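You operate a simulated robot arm through the tools that you are given. There is no shell and no other tool.

You run a simulated two-armed robot. Do the job below in one go: nothing can be reset, and whatever is moved stays where it is left.

Task
Empty the jar of white frit into the steel frit dish.
Fine: dish on the graphite slab; nothing spilt; jar back in its place with its lid on; glass stays. Set down upright: jar of white frit.

The check looks at the end state, three seconds after you hand in, the way a careful person would. Anything else that was tipped, shoved, dropped, spilled or broken makes it a failure. Lids that push on must go on centred and level and be pressed home; caps that screw on are set level and turned clockwise until they are tight.

Robot
Two 7-joint arms with fingered hands on one trunk that stands fixed in place. Base frame: the origin is at the foot of the trunk, x ahead of it, y to its left, z up. Units: mm, degrees, N and s.
The left shoulder is at [71, 171, 1352], the right one opposite. Payload 5 kg a hand.
The tool frame of a hand sits at the grasp point between the pads (the TCP): z along the fingers, y along the line on which they close. The tips reach 43 mm beyond it. The gripper opens to 144 mm. The gripper's body begins 50 mm behind the TCP. The gripper is a hand of 5 fingers: y runs from the thumb to the fingers, the wrist lies at [-21, -124, -221] in the tool frame, and closing takes about 1.5 s.
Orientation is that of the tool frame in the base frame, as a unit quaternion [x, y, z, w]. With the fingers straight down and the wrist toward the robot, the tool's x, y and z point along [0, 1, 0], [1, 0, 0] and [0, 0, -1] of the base frame.

Tools
- The arms move only by the tool drive_tool. It takes "left_targets", "right_targets" or both (then of equal length, played together; a hand with none holds still); each is a list of rows, each a list of 6 numbers: the shift along the tool's x, y, z in mm, then the turn, a rotation vector about the tool's x, y, z in degrees. In form: [[x, y, z, ax, ay, az], ...]. A call has 1 to 20 rows; each row shifts and turns the commanded pose from where the row before left it, along the tool's axes as they then stand. "left_grip" and "right_grip" are, for a hand that has rows, the finger opening in mm, from 0 to 144, set as the call begins (left out, the last holds). Each row takes 0.2 s and may step no farther than 50 mm and 8.6 degrees from the row before; otherwise, or with a gripper value out of range, the whole call is refused. Where a pose cannot be reached the arm comes as near as it can. A force on the tool above 90 N (or 10 N above the force at the start of the call, whichever is more), or a blocked arm, ends the call early, and 0.2 s more pass. The fingers move at their own pace (about 45 mm/s each) and stop on an object; they squeeze with about 33 N. The grip force told is the motor's: it shows also when the fingers shut on nothing. Time passes only in rows, and 0.2 s behind the last, so rows that do not move let the fingers close. The reply holds the time, the measured pose of the TCP, the force on the tool along the base axes, the opening and the grip force, in the units named above and with some noise, with the torque about the TCP (base axes, N m) and any sound that the robot's microphone picked up.
- Cameras (640 x 400 px; columns grow to the right, rows downward): "scene" is now at [140.6, -13.9, 1600.6]; the picture's right is [-0.15, -0.99, -0.00], its down [-0.44, 0.07, -0.90] and it looks along [0.89, -0.14, -0.44] (base axes); focal length 308 px, centre (320, 200). "left" rides on the left gripper at [-86, -109, -167] in its tool frame; the picture's right is [-0.80, -0.28, 0.53], its down [0.54, -0.73, 0.42] and it looks along [0.27, 0.63, 0.73] (tool axes); focal length 275 px, centre (320, 200). "right" rides on the right gripper at [86, -109, -168] in its tool frame; the picture's right is [-0.80, 0.28, -0.53], its down [-0.54, -0.73, 0.42] and it looks along [-0.27, 0.63, 0.73] (tool axes); focal length 275 px, centre (320, 200). There is no depth. A picture from a camera that has moved, and an enlarged one, comes with that camera's place and axes in the base frame and with its lens.
- grab_frame(camera): a new picture of that camera. The clock stands still meanwhile.
- move_column(by): slides the trunk up (or, below 0, down) by that many mm; the arms and the scene camera ride with it, the base frame stays. It gives what a move gives, with no picture.
- move_fingers(index, middle, ring, little, thumb_bend, thumb_turn, hand): sets how far each is bent, from 0 (flat) to 1 (curled in); at 0.3 the hand is open as for a grip, at 0.7 the pads meet at the TCP. One left out holds its place. A second passes; each finger stops where it meets its share of the squeeze, and holds until it gets a number again. A gripper value or a shape takes the hand back. It gives what a move gives, with no picture; readings hold the bend of each and the force on index, middle, ring, little, thumb and palm. thumb_turn goes from beside the hand (0) to across from the fingers (1), as for a grip.
- set_grasp(shape, hand): the hand has 5 fingers and takes this shape, open, in about a second: jaw (thumb against the fingers, like two jaws); tri (thumb and two fingers); tip (a fingertip pinch); poke (one finger out to press); point (the index stretched); flat (the hand flat); cup (the hand cupped); fist (a fist). The gripper value then closes the fingers along that shape, each until it touches; the sizes above hold for jaw. It gives what a move gives, with no picture.
- turn_head(pan, tilt): turns the head with the scene camera to pan (to the left, within 86 degrees either way) and tilt (down, from -29 to 69), counted from straight ahead of the robot. It gives what a move gives.
- enlarge(camera, box): a new picture of the part [left, top, right, bottom] of that camera's present view, enlarged. The clock stands still meanwhile.
- job_done(): hands the job in; it is judged then, once.

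Places have to be worked out from the pictures, the camera data and where the tool is seen. Open the grippers and draw the arms clear of the work before you hand the job in, unless the task says otherwise.

The tools are called after "Request:" as a command line: name --argument value ..., lists and objects as JSON in quotes. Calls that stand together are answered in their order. drive_tool: Moves the arms, as the interface text tells. Its arguments: {"type":"object","properties":{"left_targets":{"type":"array","items":{"type":"array","items":{"type":"number"}}},"left_grip":{"type":"number"},"right_targets":{"type":"array","items":{"type":"array","items":{"type":"number"}}},"right_grip":{"type":"number"}},"required":[]} The other tools are called the same way: move_column (by) slides the trunk up or down; set_grasp (shape, hand) gives the hand a shape; move_fingers (index, middle, ring, little, thumb_bend, thumb_turn, hand) moves the fingers one by one; turn_head (pan, tilt) turns the head that bears the scene camera; grab_frame (camera) takes a picture; enlarge (camera, box) takes an enlarged picture of a part of a camera's view; job_done () hands the job in.

At the start:

```text
t: 0.0
left_eef_pos: [831.7, 45.8, 1333.1]
left_ee_rot: [0.707, 0.707, -0.001, -0.001]
left_force: [0.1, 0.3, 0.0]
left_torque: [0.0, 0.01, 0.02]
left_width: 143.6
left_gripper_force: 0.0
left_shape: jaw
left_bend: [0.3, 0.3, 0.3, 0.3, 0.3, 0.98]
left_finger forces: [0.0, 0.0, 0.0, 0.1, 0.1, 0.0]
right_eef_pos: [613.4, -562.9, 1398.5]
right_ee_rot: [0.707, 0.707, 0.0, 0.0]
right_force: [-0.4, -0.7, -0.6]
right_torque: [-0.03, 0.0, -0.01]
right_width: 143.8
right_gripper_force: 0.1
right_shape: jaw
right_bend: [0.3, 0.3, 0.3, 0.3, 0.3, 0.98]
right_finger forces: [0.0, 0.0, 0.0, 0.1, 0.1, 0.0]
trunk travel left (down, up): [-450.0, 490.0]
head pan, tilt: [-8.9, 26.4]
```

scene: 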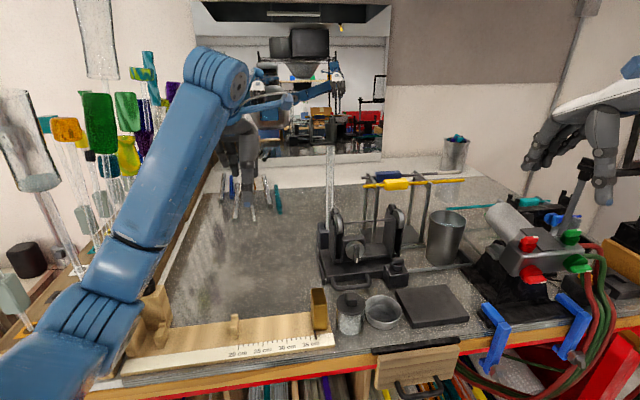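
right: 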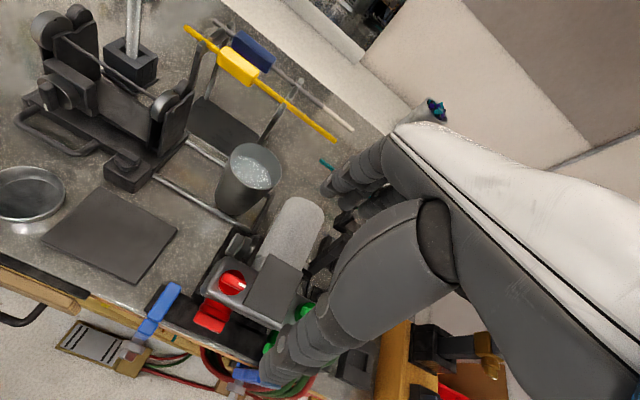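
left: 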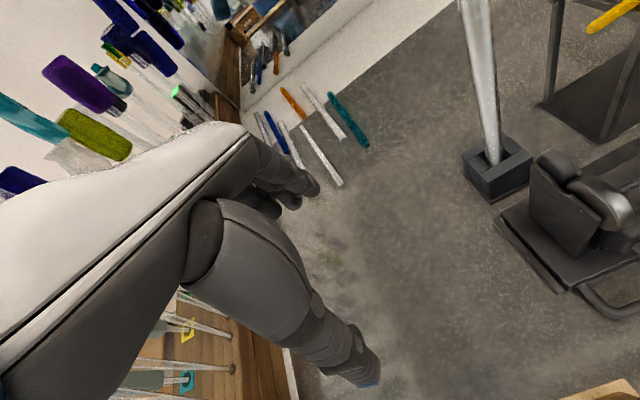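

I'll look closer at the jar, dish and slab near the front edge of the bench.

Request:
enlarge --camera "scene" --box '[300, 260, 480, 372]'

Request:
enlarge --camera "scene" --box '[300, 150, 620, 350]'

Request:
enlarge --camera "right" --box '[0, 120, 320, 320]'

```text
3.56 times, centred on (390, 316) of scene
camera zoom: at [140.6, -13.9, 1600.6], right [-0.15, -0.99, 0.0], down [-0.44, 0.07, -0.9], along [0.89, -0.14, -0.44], focal length 1096 px, centre (71, -212)
```

zoom: 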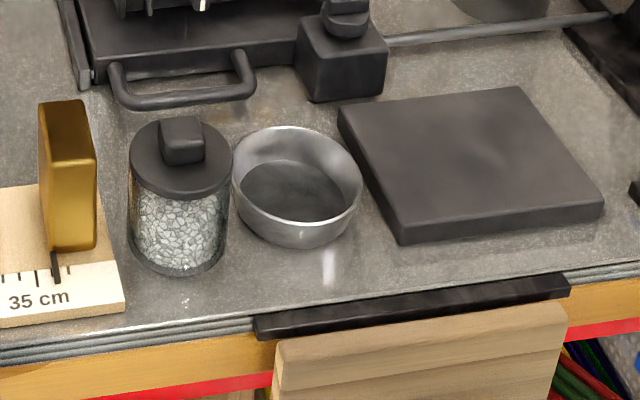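

```text
2.00 times, centred on (460, 250) of scene
camera zoom: at [140.6, -13.9, 1600.6], right [-0.15, -0.99, 0.0], down [-0.44, 0.07, -0.9], along [0.89, -0.14, -0.44], focal length 617 px, centre (40, 100)
```

zoom: 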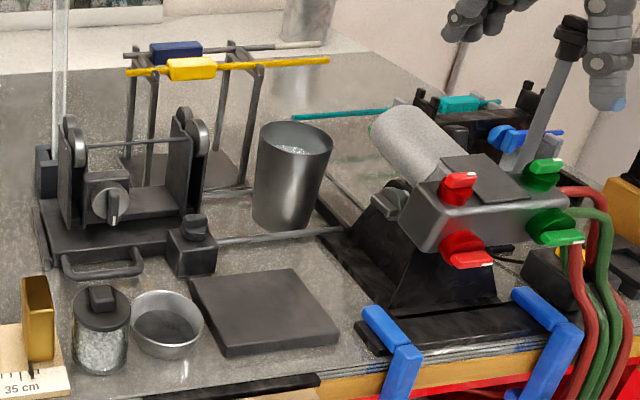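

```text
2.00 times, centred on (160, 220) of right
camera zoom: at [504.8, -476.5, 1566.1], right [0.28, -0.8, 0.53], down [-0.73, -0.54, -0.42], along [0.63, -0.27, -0.73], focal length 551 px, centre (640, 160)
```

zoom: 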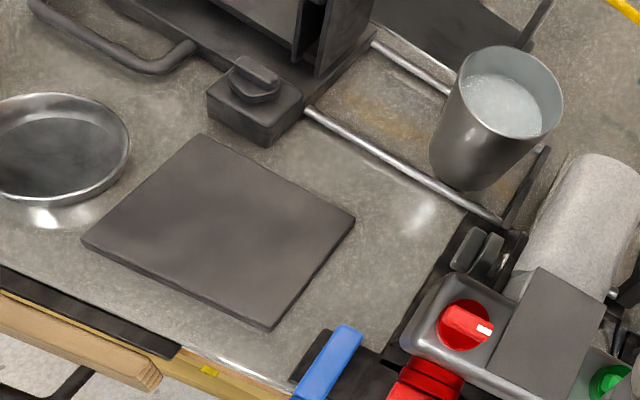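

The jar (about x 620, y -158) sits beside the dish (about 634, -239), and the slab is to its right with its top near z 1045. I'll zoom in further to see what kind of lid the jar has and to get exact edges.

Request:
enlarge --camera "scene" --box '[324, 284, 380, 340]'

Request:
enlarge --camera "scene" --box '[360, 285, 410, 335]'

Request:
enlarge --camera "right" --box '[0, 150, 80, 240]'

```text
7.14 times, centred on (352, 312) of scene
camera zoom: at [140.6, -13.9, 1600.6], right [-0.15, -0.99, 0.0], down [-0.44, 0.07, -0.9], along [0.89, -0.14, -0.44], focal length 2202 px, centre (91, -600)
```

zoom: 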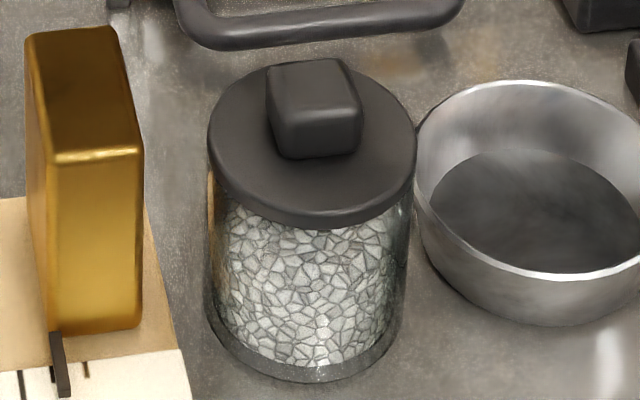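

```text
8.00 times, centred on (385, 310) of scene
camera zoom: at [140.6, -13.9, 1600.6], right [-0.15, -0.99, 0.0], down [-0.44, 0.07, -0.9], along [0.89, -0.14, -0.44], focal length 2467 px, centre (-200, -680)
```

zoom: 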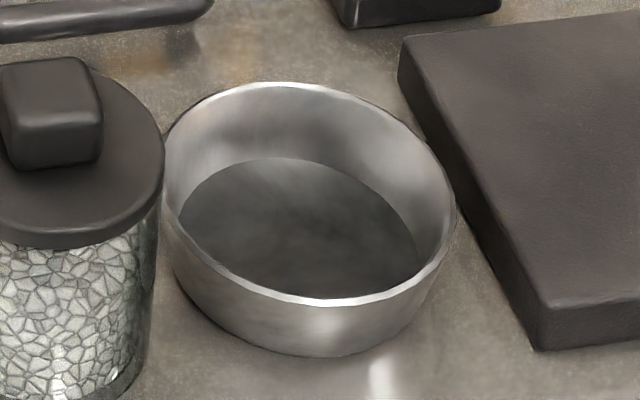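

```text
4.44 times, centred on (40, 195) of right
camera zoom: at [504.8, -476.5, 1566.1], right [0.28, -0.8, 0.53], down [-0.73, -0.54, -0.42], along [0.63, -0.27, -0.73], focal length 1224 px, centre (1564, 222)
```

zoom: 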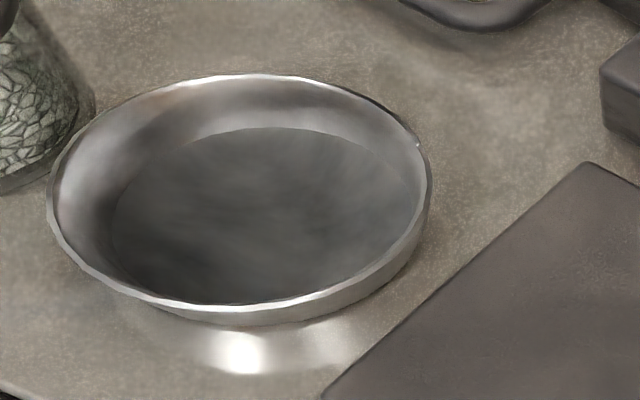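

The lid is a flat disc with a block knob, roughly z 1093–1099 with the knob up to about 1120, and the jar is about 62 mm wide centred near (628, -160). Next I'll look at how the hands and forearms are built before planning the grasps.

Request:
enlarge --camera "scene" --box '[500, 60, 640, 220]'

Request:
enlarge --camera "scene" --box '[170, 30, 350, 230]'

Request:
grab_frame --camera "left"

```text
2.50 times, centred on (570, 140) of scene
camera zoom: at [140.6, -13.9, 1600.6], right [-0.15, -0.99, 0.0], down [-0.44, 0.07, -0.9], along [0.89, -0.14, -0.44], focal length 771 px, centre (-305, 350)
```

zoom: 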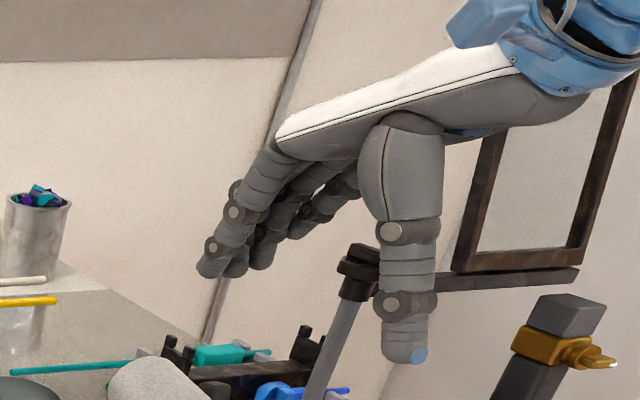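

```text
2.00 times, centred on (260, 130) of scene
camera zoom: at [140.6, -13.9, 1600.6], right [-0.15, -0.99, 0.0], down [-0.44, 0.07, -0.9], along [0.89, -0.14, -0.44], focal length 617 px, centre (440, 340)
```

zoom: 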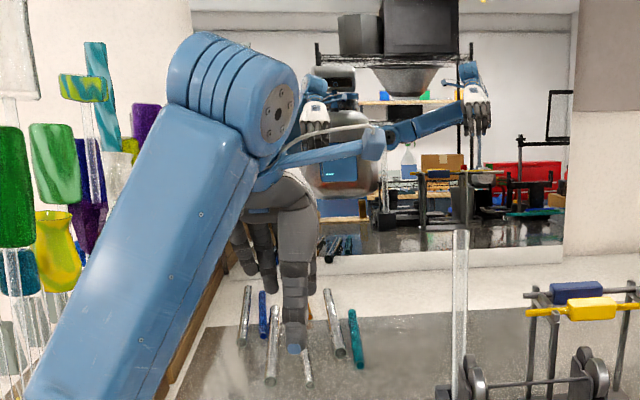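

```text
taken
camera left: at [722.2, -38.8, 1500.5], right [-0.28, -0.8, -0.53], down [-0.73, 0.54, -0.42], along [0.63, 0.27, -0.73], focal length 275 px, centre (320, 200)
```

left: 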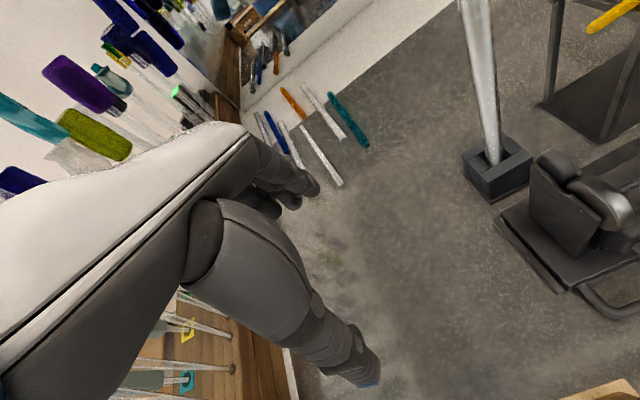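

The hands are large five-fingered ones with the thumb nearest the robot. I'll aim the head at the jar, dish and slab for better working views.

Request:
turn_head --pan -24 --tilt 44

Request:
grab_frame --camera "scene"

```text
t: 0.8
left_eef_pos: [831.5, 45.6, 1331.9]
left_ee_rot: [0.707, 0.707, -0.001, -0.001]
left_force: [-0.3, 0.0, 0.7]
left_torque: [-0.02, 0.0, 0.0]
left_width: 143.6
left_gripper_force: 0.0
left_shape: jaw
left_bend: [0.3, 0.3, 0.3, 0.3, 0.3, 0.98]
left_finger forces: [0.0, 0.0, 0.0, 0.0, 0.1, 0.1]
right_eef_pos: [613.9, -563.6, 1398.2]
right_ee_rot: [0.708, 0.706, 0.0, 0.0]
right_force: [0.3, 0.0, 0.5]
right_torque: [0.03, 0.01, 0.02]
right_width: 143.8
right_gripper_force: 0.0
right_shape: jaw
right_bend: [0.3, 0.3, 0.3, 0.3, 0.3, 0.98]
right_finger forces: [0.0, 0.0, 0.1, 0.0, 0.1, 0.1]
trunk travel left (down, up): [-450.0, 490.0]
head pan, tilt: [-24.0, 44.0]
```

```text
taken
camera scene: at [124.9, -33.1, 1573.7], right [-0.41, -0.91, 0.0], down [-0.63, 0.28, -0.72], along [0.66, -0.29, -0.69], focal length 308 px, centre (320, 200)
```

scene: 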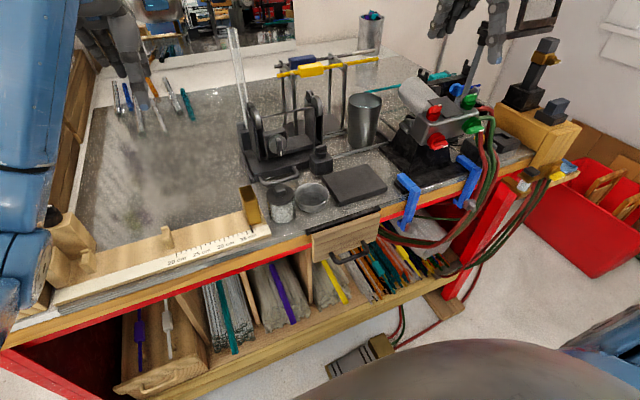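

The bench layout is clear now. I'll zoom in on the work area for measurements from this new viewpoint.

Request:
enlarge --camera "scene" --box '[230, 150, 400, 256]'

Request:
enlarge --camera "scene" --box '[262, 172, 336, 226]'

```text
3.76 times, centred on (315, 203) of scene
camera zoom: at [124.9, -33.1, 1573.7], right [-0.41, -0.91, 0.0], down [-0.63, 0.28, -0.72], along [0.66, -0.29, -0.69], focal length 1161 px, centre (339, 189)
```

zoom: 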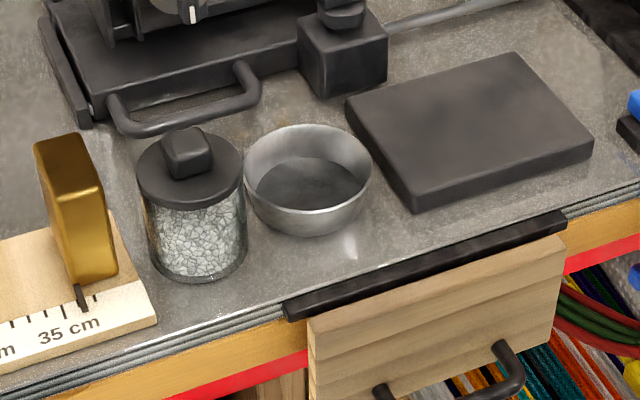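

```text
7.41 times, centred on (299, 199) of scene
camera zoom: at [124.9, -33.1, 1573.7], right [-0.41, -0.91, 0.0], down [-0.63, 0.28, -0.72], along [0.66, -0.29, -0.69], focal length 2284 px, centre (476, 207)
```

zoom: 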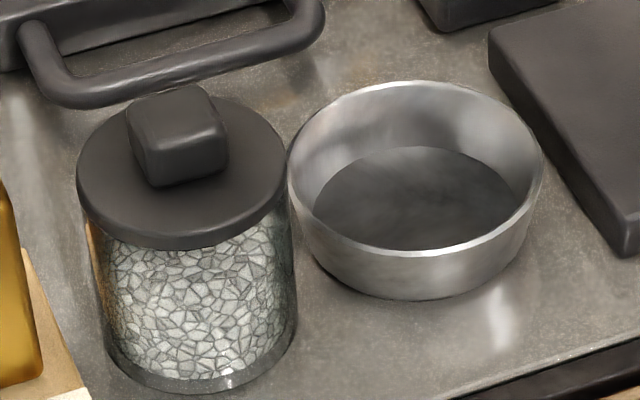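

Two views agree: jar centre near (628.5, -159), dish centre near (644, -243), dish rim radius about 42.5. I'll zoom in on the knob and lid edge to get the knob's size and see how the lid fits.

Request:
enlarge --camera "scene" --box '[268, 180, 300, 206]'

Request:
enlarge --camera "scene" --box '[262, 196, 302, 226]'

```text
15.38 times, centred on (284, 193) of scene
camera zoom: at [124.9, -33.1, 1573.7], right [-0.41, -0.91, 0.0], down [-0.63, 0.28, -0.72], along [0.66, -0.29, -0.69], focal length 4744 px, centre (874, 308)
```

zoom: 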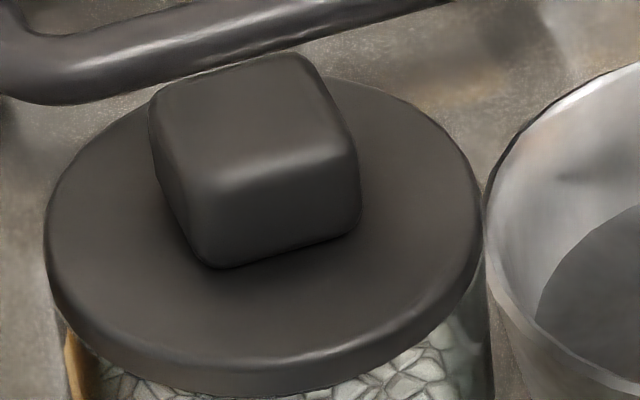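

```text
13.33 times, centred on (282, 211) of scene
camera zoom: at [124.9, -33.1, 1573.7], right [-0.41, -0.91, 0.0], down [-0.63, 0.28, -0.72], along [0.66, -0.29, -0.69], focal length 4111 px, centre (827, 53)
```

zoom: 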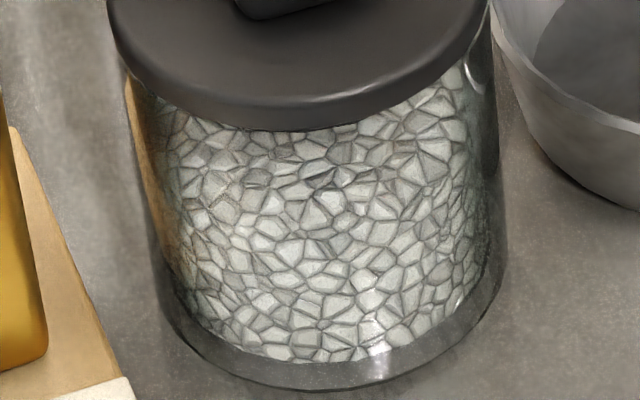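

The knob is about 25 mm square and 20 mm high, lined up with the base axes. A tall brass block stands about 23 mm left of the jar, so I must keep clear of it. I'll bring the right hand above the dish (z 1230) to see its finger layout in the tri shape.

Request:
set_grasp --shape "tri" --hand "right"

Request:
drive_tool --right_targets '[[45, 5, 0, 0, 0, 0], [45, 5, 20, 0, 0, 0], [45, 5, 30, 0, 0, 0], [45, 5, 30, 0, 0, 0], [45, 5, 30, 0, 0, 0], [45, 5, 30, 0, 0, 0], [45, 0, 28, 0, 0, 0]]'

Request:
grab_frame --camera "scene"

Request:
grab_frame --camera "right"

```text
t: 1.7
left_eef_pos: [831.9, 45.3, 1332.6]
left_ee_rot: [0.707, 0.707, 0.0, -0.001]
left_force: [-0.1, -0.2, -0.9]
left_torque: [0.0, 0.03, -0.01]
left_width: 143.3
left_gripper_force: 0.0
left_shape: jaw
left_bend: [0.3, 0.3, 0.3, 0.3, 0.3, 0.98]
left_finger forces: [0.0, 0.0, 0.0, 0.0, 0.0, 0.0]
right_eef_pos: [613.7, -563.8, 1398.6]
right_ee_rot: [0.708, 0.706, 0.0, 0.001]
right_force: [0.4, 0.0, 0.2]
right_torque: [-0.03, 0.02, 0.03]
right_width: 143.6
right_gripper_force: 0.1
right_shape: tri
right_bend: [0.3, 0.3, 0.99, 0.99, 0.3, 0.98]
right_finger forces: [0.1, 0.0, 0.1, 0.1, 0.0, 0.1]
trunk travel left (down, up): [-450.0, 490.0]
head pan, tilt: [-24.0, 44.0]
```

```text
refused: row 3 steps farther than a row can; nothing moved
```

```text
taken
camera scene: at [125.0, -33.1, 1573.6], right [-0.41, -0.91, 0.0], down [-0.63, 0.28, -0.72], along [0.66, -0.29, -0.69], focal length 308 px, centre (320, 200)
```

scene: 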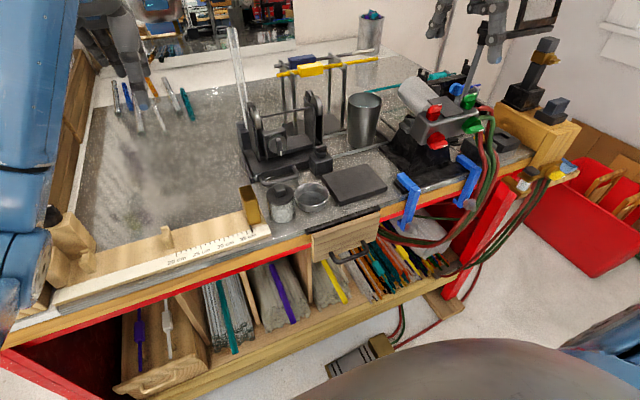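

```text
taken
camera right: at [504.9, -476.5, 1566.1], right [0.28, -0.8, 0.53], down [-0.73, -0.54, -0.42], along [0.63, -0.27, -0.73], focal length 275 px, centre (320, 200)
```

right: 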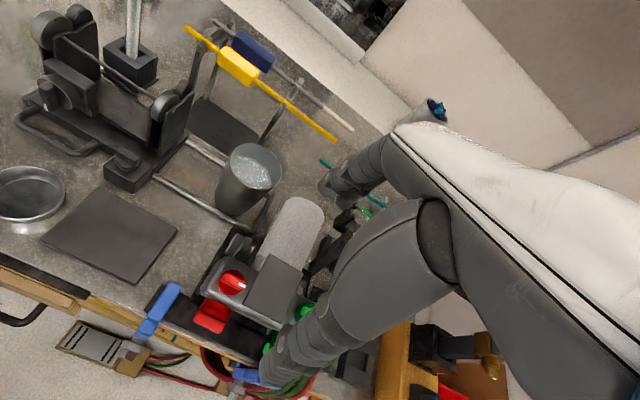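

The move was refused because some rows were longer than 50 mm, so nothing moved. I'll repeat it with shorter steps: across first at height, then down.

Request:
drive_tool --right_targets '[[40, 5, 0, 0, 0, 0], [40, 5, 10, 0, 0, 0], [40, 5, 20, 0, 0, 0], [40, 5, 20, 0, 0, 0], [40, 5, 20, 0, 0, 0], [40, 5, 25, 0, 0, 0], [40, 0, 25, 0, 0, 0], [40, 0, 25, 0, 0, 0], [0, 0, 20, 0, 0, 0]]'

Request:
grab_frame --camera "scene"

Request:
grab_frame --camera "right"

Request:
enlarge --camera "scene" --box '[220, 100, 400, 220]'

```text
t: 3.7
left_eef_pos: [831.6, 44.4, 1333.2]
left_ee_rot: [0.707, 0.707, 0.0, -0.001]
left_force: [0.0, -0.7, -0.1]
left_torque: [0.05, 0.03, 0.0]
left_width: 143.6
left_gripper_force: 0.1
left_shape: jaw
left_bend: [0.3, 0.3, 0.3, 0.3, 0.3, 0.98]
left_finger forces: [0.0, 0.0, 0.0, 0.0, 0.0, 0.0]
right_eef_pos: [644.5, -243.9, 1231.9]
right_ee_rot: [0.708, 0.707, 0.001, -0.001]
right_force: [-0.8, -0.6, 0.3]
right_torque: [0.04, 0.0, -0.03]
right_width: 143.8
right_gripper_force: 0.1
right_shape: tri
right_bend: [0.3, 0.3, 0.99, 0.99, 0.3, 0.98]
right_finger forces: [0.0, 0.0, 0.0, 0.0, 0.0, 0.0]
trunk travel left (down, up): [-450.0, 490.0]
head pan, tilt: [-24.0, 44.0]
```

```text
taken
camera scene: at [125.6, -34.6, 1573.6], right [-0.41, -0.91, 0.0], down [-0.64, 0.28, -0.72], along [0.66, -0.29, -0.7], focal length 308 px, centre (320, 200)
```

scene: 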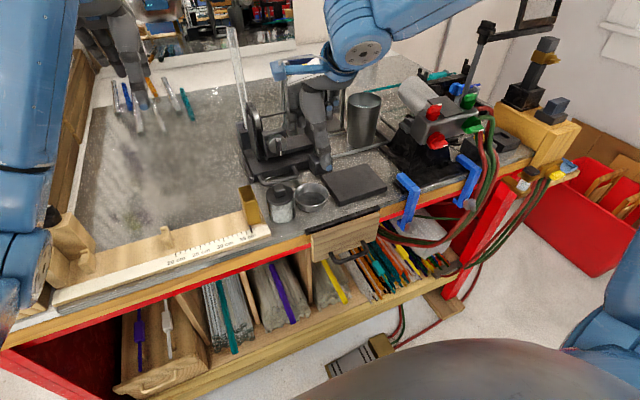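

```text
taken
camera right: at [536.5, -157.2, 1399.8], right [0.28, -0.8, 0.53], down [-0.73, -0.54, -0.42], along [0.63, -0.27, -0.73], focal length 275 px, centre (320, 200)
```

right: 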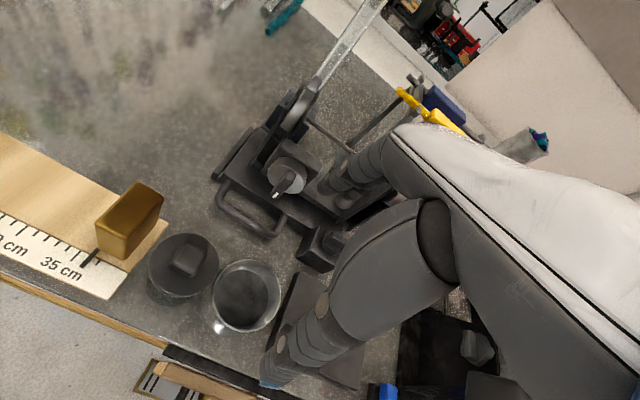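

```text
3.33 times, centred on (310, 160) of scene
camera zoom: at [125.6, -34.6, 1573.6], right [-0.41, -0.91, 0.0], down [-0.64, 0.28, -0.72], along [0.66, -0.29, -0.7], focal length 1028 px, centre (353, 333)
```

zoom: 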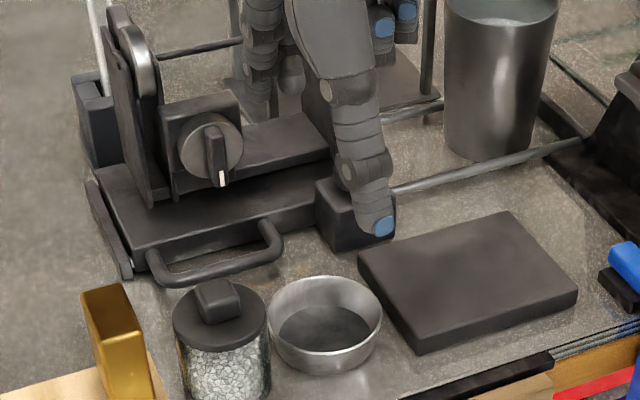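

The right hand is above the dish. I'll zoom in on the fingers to find exactly where they sit relative to the TCP.

Request:
enlarge --camera "scene" --box '[270, 60, 370, 180]'

Request:
enlarge --camera "right" --box '[240, 100, 480, 390]'

```text
3.33 times, centred on (320, 120) of scene
camera zoom: at [125.6, -34.6, 1573.6], right [-0.41, -0.91, 0.0], down [-0.64, 0.28, -0.72], along [0.66, -0.29, -0.7], focal length 1028 px, centre (320, 467)
```

zoom: 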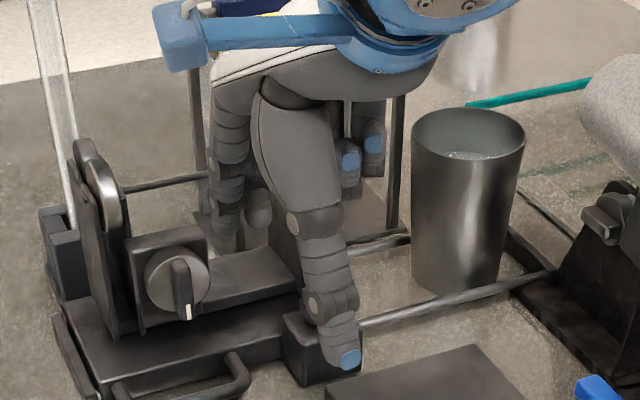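

```text
1.38 times, centred on (360, 245) of right
camera zoom: at [536.5, -157.2, 1399.8], right [0.28, -0.8, 0.53], down [-0.73, -0.54, -0.42], along [0.63, -0.27, -0.73], focal length 380 px, centre (265, 138)
```

zoom: 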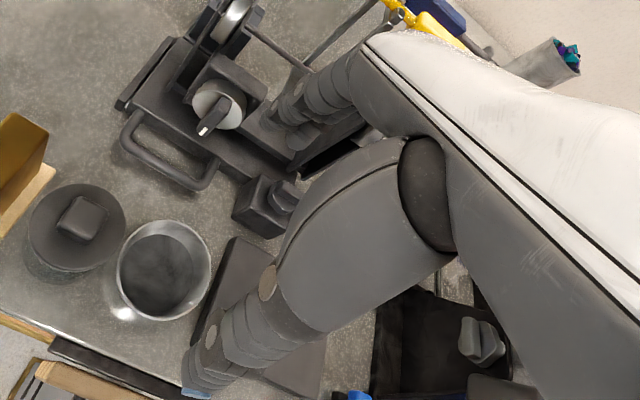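

Index sits at about x_tool +18, middle about -8 and the thumb near 0, with ring and little curled at palm level. I'll narrow the opening to 112 mm so thumb and fingers straddle the 85 mm dish, lower partway, and check alignment.

Request:
drive_tool --right_targets '[[-2, 0, 30, 0, 0, 0], [0, 0, 30, 0, 0, 0], [0, 0, 30, 0, 0, 0], [0, 0, 20, 0, 0, 0], [0, 0, 0, 0, 0, 0]]' --right_grip 112

Request:
enlarge --camera "scene" --box '[240, 120, 400, 230]'

Request:
grab_frame --camera "right"

```text
t: 4.9
left_eef_pos: [831.4, 46.7, 1333.2]
left_ee_rot: [0.708, 0.707, -0.001, 0.0]
left_force: [-0.7, -1.0, 0.2]
left_torque: [0.01, -0.03, -0.01]
left_width: 143.8
left_gripper_force: 0.0
left_shape: jaw
left_bend: [0.3, 0.3, 0.3, 0.3, 0.3, 0.98]
left_finger forces: [0.0, 0.1, 0.1, 0.0, 0.0, 0.0]
right_eef_pos: [644.7, -246.0, 1122.3]
right_ee_rot: [0.707, 0.707, 0.001, 0.0]
right_force: [0.4, -0.8, -0.6]
right_torque: [0.04, -0.01, 0.01]
right_width: 112.2
right_gripper_force: 0.1
right_shape: tri
right_bend: [0.26, 0.35, 0.99, 0.99, 0.53, 0.99]
right_finger forces: [0.0, 0.0, 0.0, 0.0, 0.0, 0.0]
trunk travel left (down, up): [-450.0, 490.0]
head pan, tilt: [-24.0, 44.0]
```

```text
3.64 times, centred on (320, 175) of scene
camera zoom: at [124.6, -32.9, 1573.7], right [-0.41, -0.91, 0.0], down [-0.63, 0.28, -0.72], along [0.66, -0.29, -0.69], focal length 1121 px, centre (320, 291)
```

zoom: 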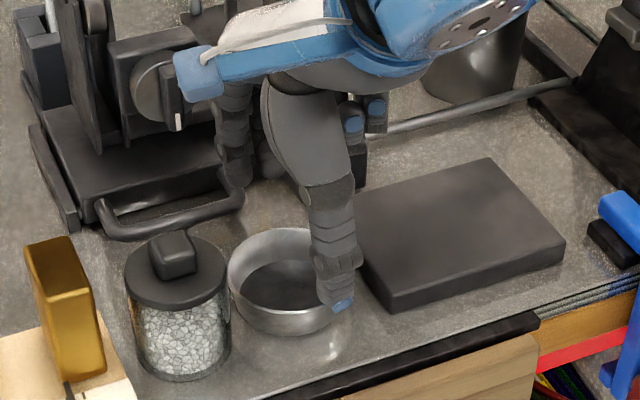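

```text
taken
camera right: at [536.1, -158.9, 1290.8], right [0.28, -0.8, 0.53], down [-0.73, -0.54, -0.42], along [0.63, -0.27, -0.73], focal length 275 px, centre (320, 200)
```

right: 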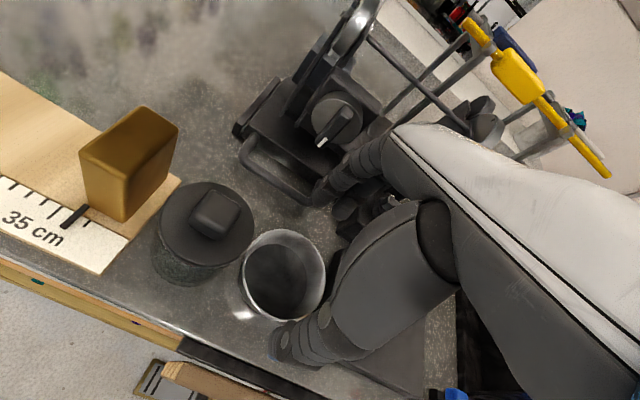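

The index tip will pass about 12 mm from the burner handle (front near x 733), so I'll shift 3 mm toward the robot, narrow to 104 mm and descend to z 1077. Then I'll check before closing.

Request:
drive_tool --right_targets '[[0, -3, 5, 0, 0, 0], [0, 0, 15, 0, 0, 0], [0, 0, 15, 0, 0, 0], [0, 0, 10, 0, 0, 0], [0, 0, 0, 0, 0, 0]]' --right_grip 104

Request:
enlarge --camera "scene" --box '[240, 120, 400, 230]'

Request:
enlarge --camera "right" --box '[120, 100, 440, 390]'

```text
t: 6.1
left_eef_pos: [831.2, 47.8, 1333.3]
left_ee_rot: [0.707, 0.707, 0.0, 0.0]
left_force: [0.4, 0.2, 0.1]
left_torque: [0.01, -0.01, -0.03]
left_width: 143.6
left_gripper_force: 0.0
left_shape: jaw
left_bend: [0.3, 0.3, 0.3, 0.3, 0.3, 0.98]
left_finger forces: [0.0, 0.0, 0.1, 0.0, 0.0, 0.1]
right_eef_pos: [641.2, -245.1, 1078.2]
right_ee_rot: [0.707, 0.707, 0.0, -0.001]
right_force: [0.3, 0.8, 0.3]
right_torque: [0.0, 0.0, -0.01]
right_width: 103.9
right_gripper_force: 0.0
right_shape: tri
right_bend: [0.26, 0.37, 0.99, 0.99, 0.58, 0.99]
right_finger forces: [0.0, 0.1, 0.0, 0.0, 0.0, 0.1]
trunk travel left (down, up): [-450.0, 490.0]
head pan, tilt: [-24.0, 44.0]
```

```text
3.64 times, centred on (320, 175) of scene
camera zoom: at [124.7, -32.9, 1573.7], right [-0.41, -0.91, 0.0], down [-0.63, 0.28, -0.72], along [0.66, -0.29, -0.69], focal length 1121 px, centre (320, 291)
```

zoom: 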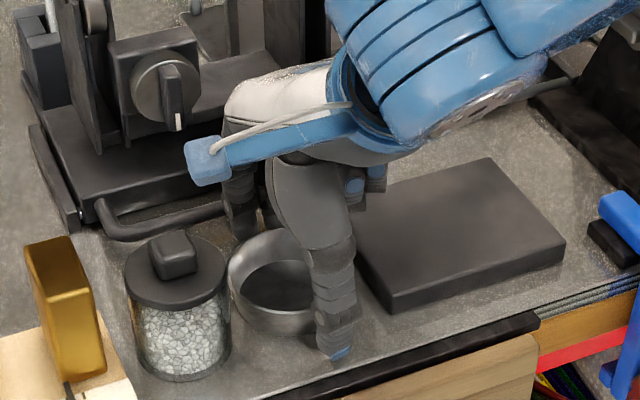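

```text
1.38 times, centred on (280, 245) of right
camera zoom: at [532.7, -158.6, 1246.1], right [0.28, -0.8, 0.53], down [-0.73, -0.54, -0.42], along [0.63, -0.27, -0.73], focal length 380 px, centre (375, 138)
```

zoom: 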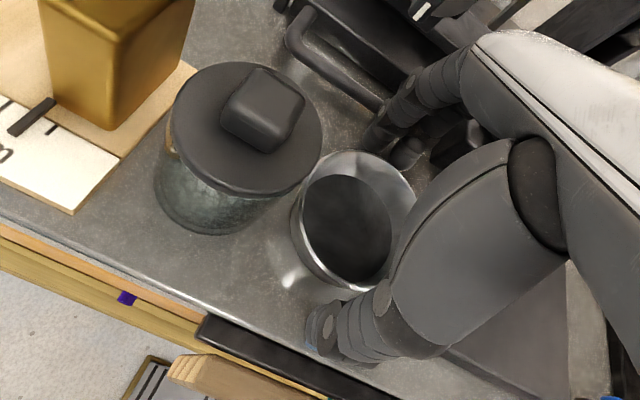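

Thumb and fingers straddle the dish cleanly. I'll go 4 mm lower and close on it, leaving a couple of seconds for the fingers to settle.

Request:
drive_tool --right_targets '[[0, 0, 4, 0, 0, 0], [0, 0, 0, 0, 0, 0]]'

Request:
drive_tool --right_targets '[[0, 0, 0, 0, 0, 0], [0, 0, 0, 0, 0, 0], [0, 0, 0, 0, 0, 0], [0, 0, 0, 0, 0, 0], [0, 0, 0, 0, 0, 0], [0, 0, 0, 0, 0, 0], [0, 0, 0, 0, 0, 0], [0, 0, 0, 0, 0, 0]]' --right_grip 60

Request:
enlarge --camera "scene" --box '[240, 120, 400, 230]'

Request:
enlarge --camera "right" --box '[120, 100, 440, 390]'

```text
t: 6.7
left_eef_pos: [831.0, 46.2, 1334.0]
left_ee_rot: [0.707, 0.707, 0.0, 0.0]
left_force: [0.3, 0.4, 0.8]
left_torque: [0.0, -0.02, -0.01]
left_width: 143.7
left_gripper_force: 0.1
left_shape: jaw
left_bend: [0.3, 0.3, 0.3, 0.3, 0.3, 0.98]
left_finger forces: [0.0, 0.0, 0.0, 0.1, 0.0, 0.0]
right_eef_pos: [640.9, -245.6, 1074.2]
right_ee_rot: [0.708, 0.706, 0.0, -0.001]
right_force: [0.6, 0.1, 0.6]
right_torque: [-0.02, -0.11, -0.04]
right_width: 104.5
right_gripper_force: 0.0
right_shape: tri
right_bend: [0.26, 0.36, 0.99, 0.99, 0.58, 0.99]
right_finger forces: [0.2, 0.9, 0.0, 0.1, 0.0, 0.0]
trunk travel left (down, up): [-450.0, 490.0]
head pan, tilt: [-24.0, 44.0]
```

```text
t: 8.5
left_eef_pos: [831.2, 46.6, 1331.9]
left_ee_rot: [0.707, 0.707, -0.001, -0.001]
left_force: [-0.2, 0.5, 0.3]
left_torque: [0.0, 0.0, 0.03]
left_width: 143.6
left_gripper_force: 0.0
left_shape: jaw
left_bend: [0.3, 0.3, 0.3, 0.3, 0.3, 0.98]
left_finger forces: [0.0, 0.0, 0.0, 0.0, 0.1, 0.1]
right_eef_pos: [640.6, -245.2, 1073.4]
right_ee_rot: [0.707, 0.707, 0.0, 0.0]
right_force: [0.8, -1.3, 1.1]
right_torque: [0.01, -0.09, -0.03]
right_width: 68.3
right_gripper_force: 32.9
right_shape: tri
right_bend: [0.74, 0.47, 1.0, 1.0, 0.72, 1.0]
right_finger forces: [16.9, 13.0, 0.0, 0.0, 27.2, 0.0]
trunk travel left (down, up): [-450.0, 490.0]
head pan, tilt: [-24.0, 44.0]
```

```text
3.64 times, centred on (320, 175) of scene
camera zoom: at [125.0, -33.0, 1573.6], right [-0.41, -0.91, 0.0], down [-0.63, 0.28, -0.72], along [0.66, -0.29, -0.69], focal length 1121 px, centre (320, 291)
```

zoom: 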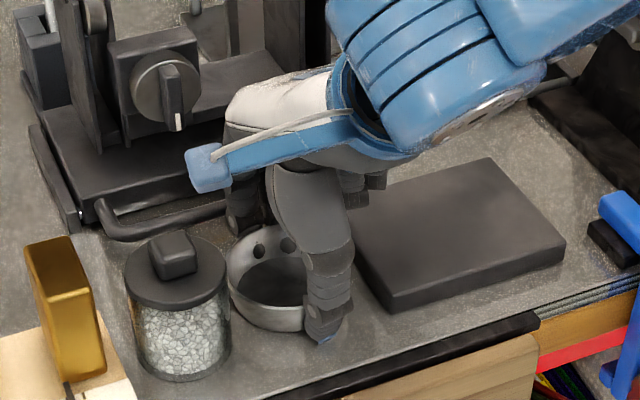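

```text
1.38 times, centred on (280, 245) of right
camera zoom: at [532.6, -158.8, 1241.9], right [0.28, -0.8, 0.53], down [-0.73, -0.54, -0.42], along [0.63, -0.27, -0.73], focal length 380 px, centre (375, 138)
```

zoom: 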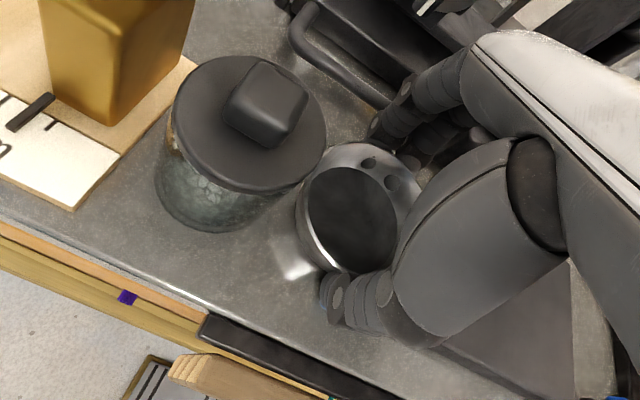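

The grip reads 33 N, but I see dark spots on the inside back wall of the dish, so I want a closer look before lifting.

Request:
enlarge --camera "scene" --box '[290, 165, 340, 210]'

Request:
enlarge --camera "right" --box '[250, 180, 350, 260]'

```text
8.89 times, centred on (315, 188) of scene
camera zoom: at [125.0, -33.0, 1573.6], right [-0.41, -0.91, 0.0], down [-0.63, 0.28, -0.72], along [0.66, -0.29, -0.69], focal length 2741 px, centre (364, 311)
```

zoom: 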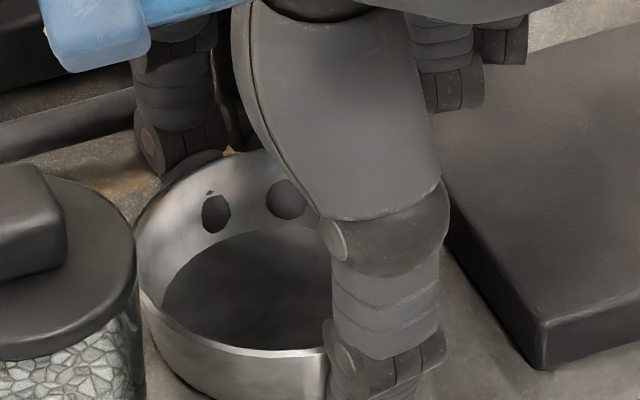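

```text
5.00 times, centred on (300, 220) of right
camera zoom: at [532.6, -158.8, 1241.9], right [0.28, -0.8, 0.53], down [-0.73, -0.54, -0.42], along [0.63, -0.27, -0.73], focal length 1376 px, centre (420, 100)
```

zoom: 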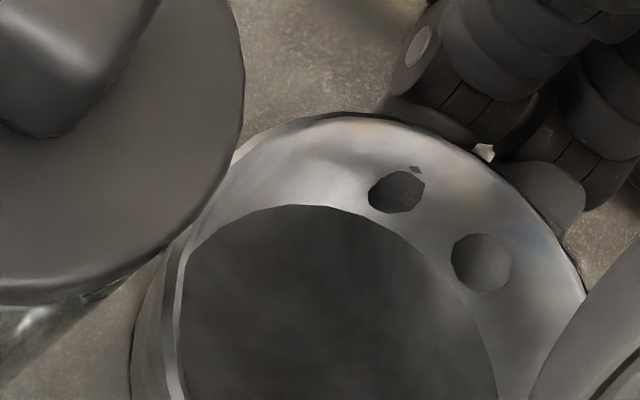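

The fingers are outside the dish and only press slightly into the thin wall, so the hold looks sound. I'll lift 30 mm and check.

Request:
drive_tool --right_targets '[[0, 0, -5, 0, 0, 0], [0, 0, -10, 0, 0, 0], [0, 0, -15, 0, 0, 0], [0, 0, -10, 0, 0, 0], [0, 0, 0, 0, 0, 0]]'

Request:
enlarge --camera "scene" --box '[240, 120, 400, 230]'

Request:
enlarge --camera "right" --box '[120, 100, 440, 390]'

```text
t: 9.7
left_eef_pos: [831.8, 47.0, 1332.9]
left_ee_rot: [0.707, 0.707, -0.001, -0.001]
left_force: [0.4, 0.1, 0.3]
left_torque: [-0.01, 0.0, -0.04]
left_width: 143.5
left_gripper_force: 0.2
left_shape: jaw
left_bend: [0.3, 0.3, 0.3, 0.3, 0.3, 0.98]
left_finger forces: [0.0, 0.0, 0.0, 0.0, 0.0, 0.0]
right_eef_pos: [639.9, -246.3, 1113.3]
right_ee_rot: [0.708, 0.706, -0.001, -0.001]
right_force: [-0.8, 0.6, -1.8]
right_torque: [0.01, 0.03, -0.01]
right_width: 68.1
right_gripper_force: 33.3
right_shape: tri
right_bend: [0.74, 0.47, 1.0, 1.0, 0.72, 1.0]
right_finger forces: [15.8, 12.9, 0.0, 0.0, 27.6, 0.0]
trunk travel left (down, up): [-450.0, 490.0]
head pan, tilt: [-24.0, 44.0]
```

```text
3.64 times, centred on (320, 175) of scene
camera zoom: at [125.3, -33.1, 1573.6], right [-0.41, -0.91, 0.0], down [-0.63, 0.28, -0.72], along [0.66, -0.29, -0.7], focal length 1121 px, centre (320, 291)
```

zoom: 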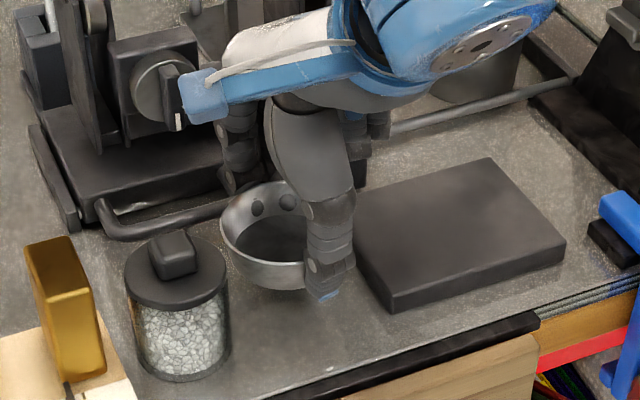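

```text
1.38 times, centred on (280, 245) of right
camera zoom: at [532.1, -159.0, 1281.7], right [0.28, -0.8, 0.53], down [-0.73, -0.54, -0.42], along [0.63, -0.27, -0.73], focal length 380 px, centre (375, 138)
```

zoom: 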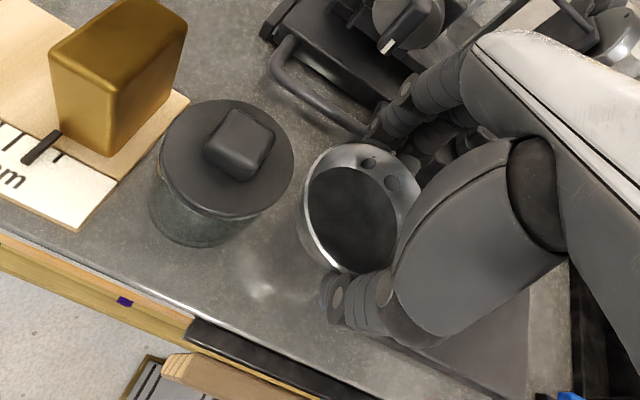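

The dish is held level at about 1.8 N, with its centre about (+4, +6) from the TCP. I'll carry it 118 mm to the right over the slab at this height and check before lowering.

Request:
drive_tool --right_targets '[[-20, 1, 0, 0, 0, 0], [-30, 1, 0, 0, 0, 0], [-30, 1, 0, 0, 0, 0], [-25, 1, 0, 0, 0, 0], [-13, 1, 0, 0, 0, 0], [0, 0, 0, 0, 0, 0]]'

Request:
enlarge --camera "scene" --box '[250, 110, 430, 235]'

Request:
grab_frame --camera "right"

```text
t: 11.1
left_eef_pos: [831.5, 46.7, 1333.4]
left_ee_rot: [0.707, 0.708, 0.0, -0.001]
left_force: [0.7, -0.2, -0.5]
left_torque: [-0.02, 0.01, 0.01]
left_width: 143.8
left_gripper_force: 0.0
left_shape: jaw
left_bend: [0.3, 0.3, 0.3, 0.3, 0.3, 0.98]
left_finger forces: [0.0, 0.1, 0.0, 0.0, 0.1, 0.1]
right_eef_pos: [646.3, -362.8, 1114.0]
right_ee_rot: [0.708, 0.706, 0.001, 0.0]
right_force: [0.3, 0.5, -1.4]
right_torque: [-0.02, -0.03, 0.05]
right_width: 68.1
right_gripper_force: 33.1
right_shape: tri
right_bend: [0.74, 0.47, 1.0, 1.0, 0.72, 1.0]
right_finger forces: [15.8, 12.8, 0.0, 0.1, 27.5, 0.1]
trunk travel left (down, up): [-450.0, 490.0]
head pan, tilt: [-24.0, 44.0]
```

```text
3.20 times, centred on (340, 172) of scene
camera zoom: at [125.3, -32.5, 1573.6], right [-0.41, -0.91, 0.0], down [-0.63, 0.28, -0.72], along [0.66, -0.29, -0.69], focal length 987 px, centre (256, 288)
```

zoom: 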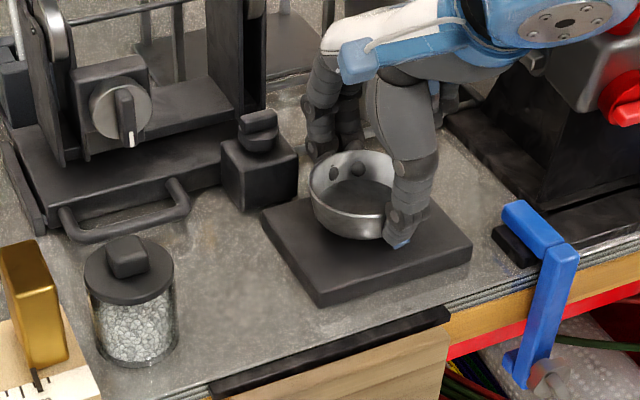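

```text
taken
camera right: at [537.6, -276.6, 1281.3], right [0.28, -0.8, 0.53], down [-0.73, -0.54, -0.42], along [0.63, -0.27, -0.73], focal length 275 px, centre (320, 200)
```

right: 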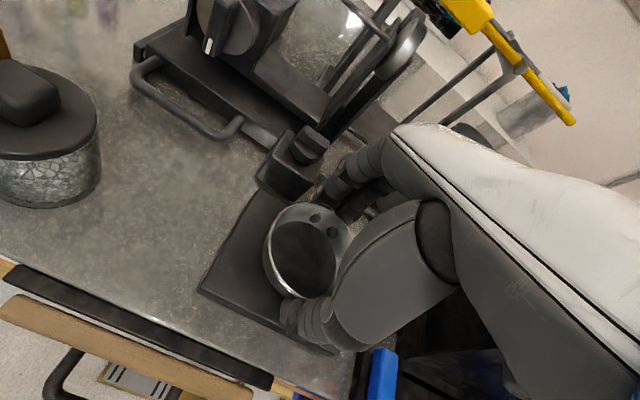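

The dish is over the slab about 22 mm above its surface. I'll lower it gently toward contact.

Request:
drive_tool --right_targets '[[0, 0, 8, 0, 0, 0], [0, 0, 6, 0, 0, 0], [0, 0, 4, 0, 0, 0], [0, 0, 2, 0, 0, 0], [0, 0, 0, 0, 0, 0]]'

Request:
enlarge --camera "scene" --box '[310, 140, 400, 210]'

```text
t: 12.3
left_eef_pos: [831.4, 45.9, 1332.5]
left_ee_rot: [0.707, 0.707, 0.0, 0.0]
left_force: [-0.9, 0.4, -0.4]
left_torque: [-0.03, 0.01, -0.03]
left_width: 143.5
left_gripper_force: 0.1
left_shape: jaw
left_bend: [0.3, 0.3, 0.3, 0.3, 0.3, 0.98]
left_finger forces: [0.0, 0.1, 0.0, 0.1, 0.0, 0.1]
right_eef_pos: [645.8, -363.2, 1094.3]
right_ee_rot: [0.708, 0.706, 0.0, 0.0]
right_force: [-0.6, 0.2, -0.7]
right_torque: [-0.01, -0.03, 0.02]
right_width: 68.1
right_gripper_force: 33.1
right_shape: tri
right_bend: [0.74, 0.47, 1.0, 1.0, 0.72, 1.0]
right_finger forces: [16.5, 13.0, 0.1, 0.0, 28.1, 0.0]
trunk travel left (down, up): [-450.0, 490.0]
head pan, tilt: [-24.0, 44.0]
```

```text
5.71 times, centred on (355, 175) of scene
camera zoom: at [124.9, -33.0, 1573.7], right [-0.41, -0.91, 0.0], down [-0.63, 0.28, -0.72], along [0.66, -0.29, -0.69], focal length 1762 px, centre (120, 343)
```

zoom: 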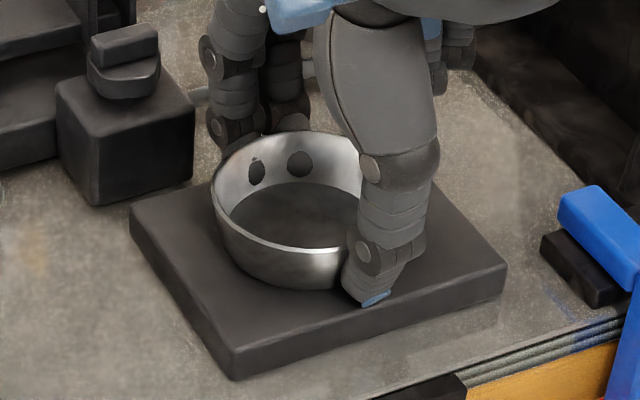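

Nearly down; I'll lower in 1 mm steps and watch the vertical force.

Request:
drive_tool --right_targets '[[0, 0, 1, 0, 0, 0], [0, 0, 1, 0, 0, 0], [0, 0, 0, 0, 0, 0]]'

Request:
drive_tool --right_targets '[[0, 0, 1, 0, 0, 0], [0, 0, 0, 0, 0, 0]]'

Request:
enlarge --camera "scene" --box '[310, 140, 400, 210]'

```text
t: 13.1
left_eef_pos: [829.5, 46.4, 1335.0]
left_ee_rot: [0.707, 0.707, 0.0, 0.0]
left_force: [0.3, 0.1, -0.4]
left_torque: [0.0, -0.03, -0.03]
left_width: 143.7
left_gripper_force: 0.0
left_shape: jaw
left_bend: [0.3, 0.3, 0.3, 0.3, 0.3, 0.98]
left_finger forces: [0.0, 0.1, 0.1, 0.0, 0.0, 0.0]
right_eef_pos: [645.3, -361.9, 1093.6]
right_ee_rot: [0.708, 0.706, 0.001, 0.001]
right_force: [0.9, -1.0, 14.4]
right_torque: [0.1, 0.53, 0.0]
right_width: 68.1
right_gripper_force: 32.8
right_shape: tri
right_bend: [0.74, 0.47, 1.0, 1.0, 0.72, 1.0]
right_finger forces: [17.7, 13.7, 0.0, 0.0, 41.6, 0.0]
trunk travel left (down, up): [-450.0, 490.0]
head pan, tilt: [-24.0, 44.0]
```

```text
t: 13.7
left_eef_pos: [830.1, 47.5, 1334.1]
left_ee_rot: [0.708, 0.706, 0.0, -0.001]
left_force: [-0.8, 0.1, 0.5]
left_torque: [0.02, -0.02, -0.01]
left_width: 143.6
left_gripper_force: 0.0
left_shape: jaw
left_bend: [0.3, 0.3, 0.3, 0.3, 0.3, 0.98]
left_finger forces: [0.1, 0.0, 0.0, 0.1, 0.0, 0.0]
right_eef_pos: [645.2, -362.1, 1092.7]
right_ee_rot: [0.708, 0.706, 0.002, 0.002]
right_force: [2.4, -2.0, 27.1]
right_torque: [0.04, 0.96, -0.02]
right_width: 68.5
right_gripper_force: 33.1
right_shape: tri
right_bend: [0.74, 0.47, 1.0, 1.0, 0.72, 1.0]
right_finger forces: [19.6, 15.0, 0.0, 0.1, 54.6, 0.0]
trunk travel left (down, up): [-450.0, 490.0]
head pan, tilt: [-24.0, 44.0]
```

```text
5.71 times, centred on (355, 175) of scene
camera zoom: at [122.8, -31.9, 1574.1], right [-0.41, -0.91, 0.0], down [-0.63, 0.28, -0.72], along [0.66, -0.29, -0.69], focal length 1762 px, centre (120, 343)
```

zoom: 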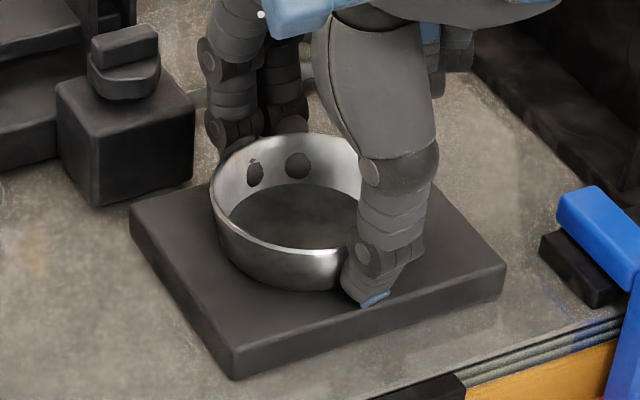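

Contact made (27 N at z 1092.7). I'll ease up 2 mm to unload, then open the fingers.

Request:
drive_tool --right_targets '[[0, 0, -1, 0, 0, 0], [0, 0, -1, 0, 0, 0], [0, 0, 0, 0, 0, 0]]'

Request:
drive_tool --right_targets '[[0, 0, 0, 0, 0, 0], [0, 0, 0, 0, 0, 0], [0, 0, 0, 0, 0, 0], [0, 0, 0, 0, 0, 0], [0, 0, 0, 0, 0, 0], [0, 0, 0, 0, 0, 0]]' --right_grip 108

Request:
enlarge --camera "scene" --box '[310, 140, 400, 210]'

```text
t: 14.5
left_eef_pos: [829.7, 47.6, 1333.2]
left_ee_rot: [0.707, 0.707, 0.0, 0.001]
left_force: [-0.7, 0.2, -0.7]
left_torque: [-0.01, 0.0, 0.0]
left_width: 143.4
left_gripper_force: 0.1
left_shape: jaw
left_bend: [0.3, 0.3, 0.3, 0.3, 0.3, 0.98]
left_finger forces: [0.0, 0.0, 0.0, 0.1, 0.0, 0.1]
right_eef_pos: [644.8, -362.4, 1094.1]
right_ee_rot: [0.708, 0.706, 0.0, -0.001]
right_force: [3.3, -0.9, 18.3]
right_torque: [0.23, -0.41, 0.01]
right_width: 68.6
right_gripper_force: 32.8
right_shape: tri
right_bend: [0.74, 0.47, 1.0, 1.0, 0.72, 1.0]
right_finger forces: [27.9, 15.3, 0.0, 0.0, 37.4, 0.1]
trunk travel left (down, up): [-450.0, 490.0]
head pan, tilt: [-24.0, 44.0]
```

```text
t: 15.9
left_eef_pos: [830.1, 47.4, 1332.6]
left_ee_rot: [0.707, 0.707, -0.001, 0.0]
left_force: [0.9, 0.3, 0.1]
left_torque: [0.0, -0.01, 0.03]
left_width: 143.6
left_gripper_force: 0.1
left_shape: jaw
left_bend: [0.3, 0.3, 0.3, 0.3, 0.3, 0.98]
left_finger forces: [0.0, 0.0, 0.0, 0.0, 0.1, 0.0]
right_eef_pos: [645.4, -361.8, 1093.3]
right_ee_rot: [0.708, 0.706, 0.0, 0.001]
right_force: [-3.4, -0.1, 6.2]
right_torque: [-0.13, -0.23, -0.02]
right_width: 105.4
right_gripper_force: 0.1
right_shape: tri
right_bend: [0.26, 0.37, 0.99, 0.99, 0.56, 0.99]
right_finger forces: [0.0, 5.8, 0.0, 0.1, 0.0, 0.0]
trunk travel left (down, up): [-450.0, 490.0]
head pan, tilt: [-24.0, 44.0]
```

```text
5.71 times, centred on (355, 175) of scene
camera zoom: at [124.0, -32.7, 1573.7], right [-0.41, -0.91, 0.0], down [-0.63, 0.28, -0.72], along [0.66, -0.29, -0.69], focal length 1762 px, centre (120, 343)
```

zoom: 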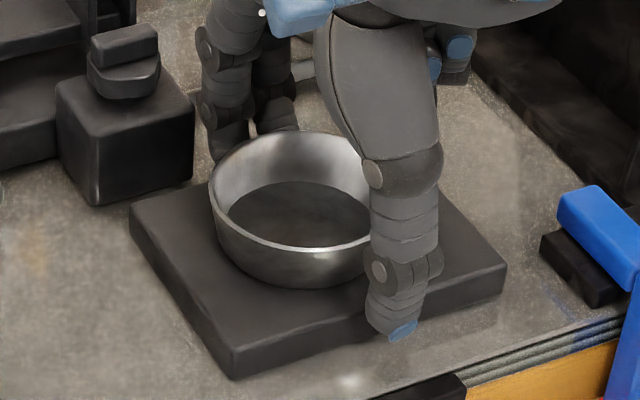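

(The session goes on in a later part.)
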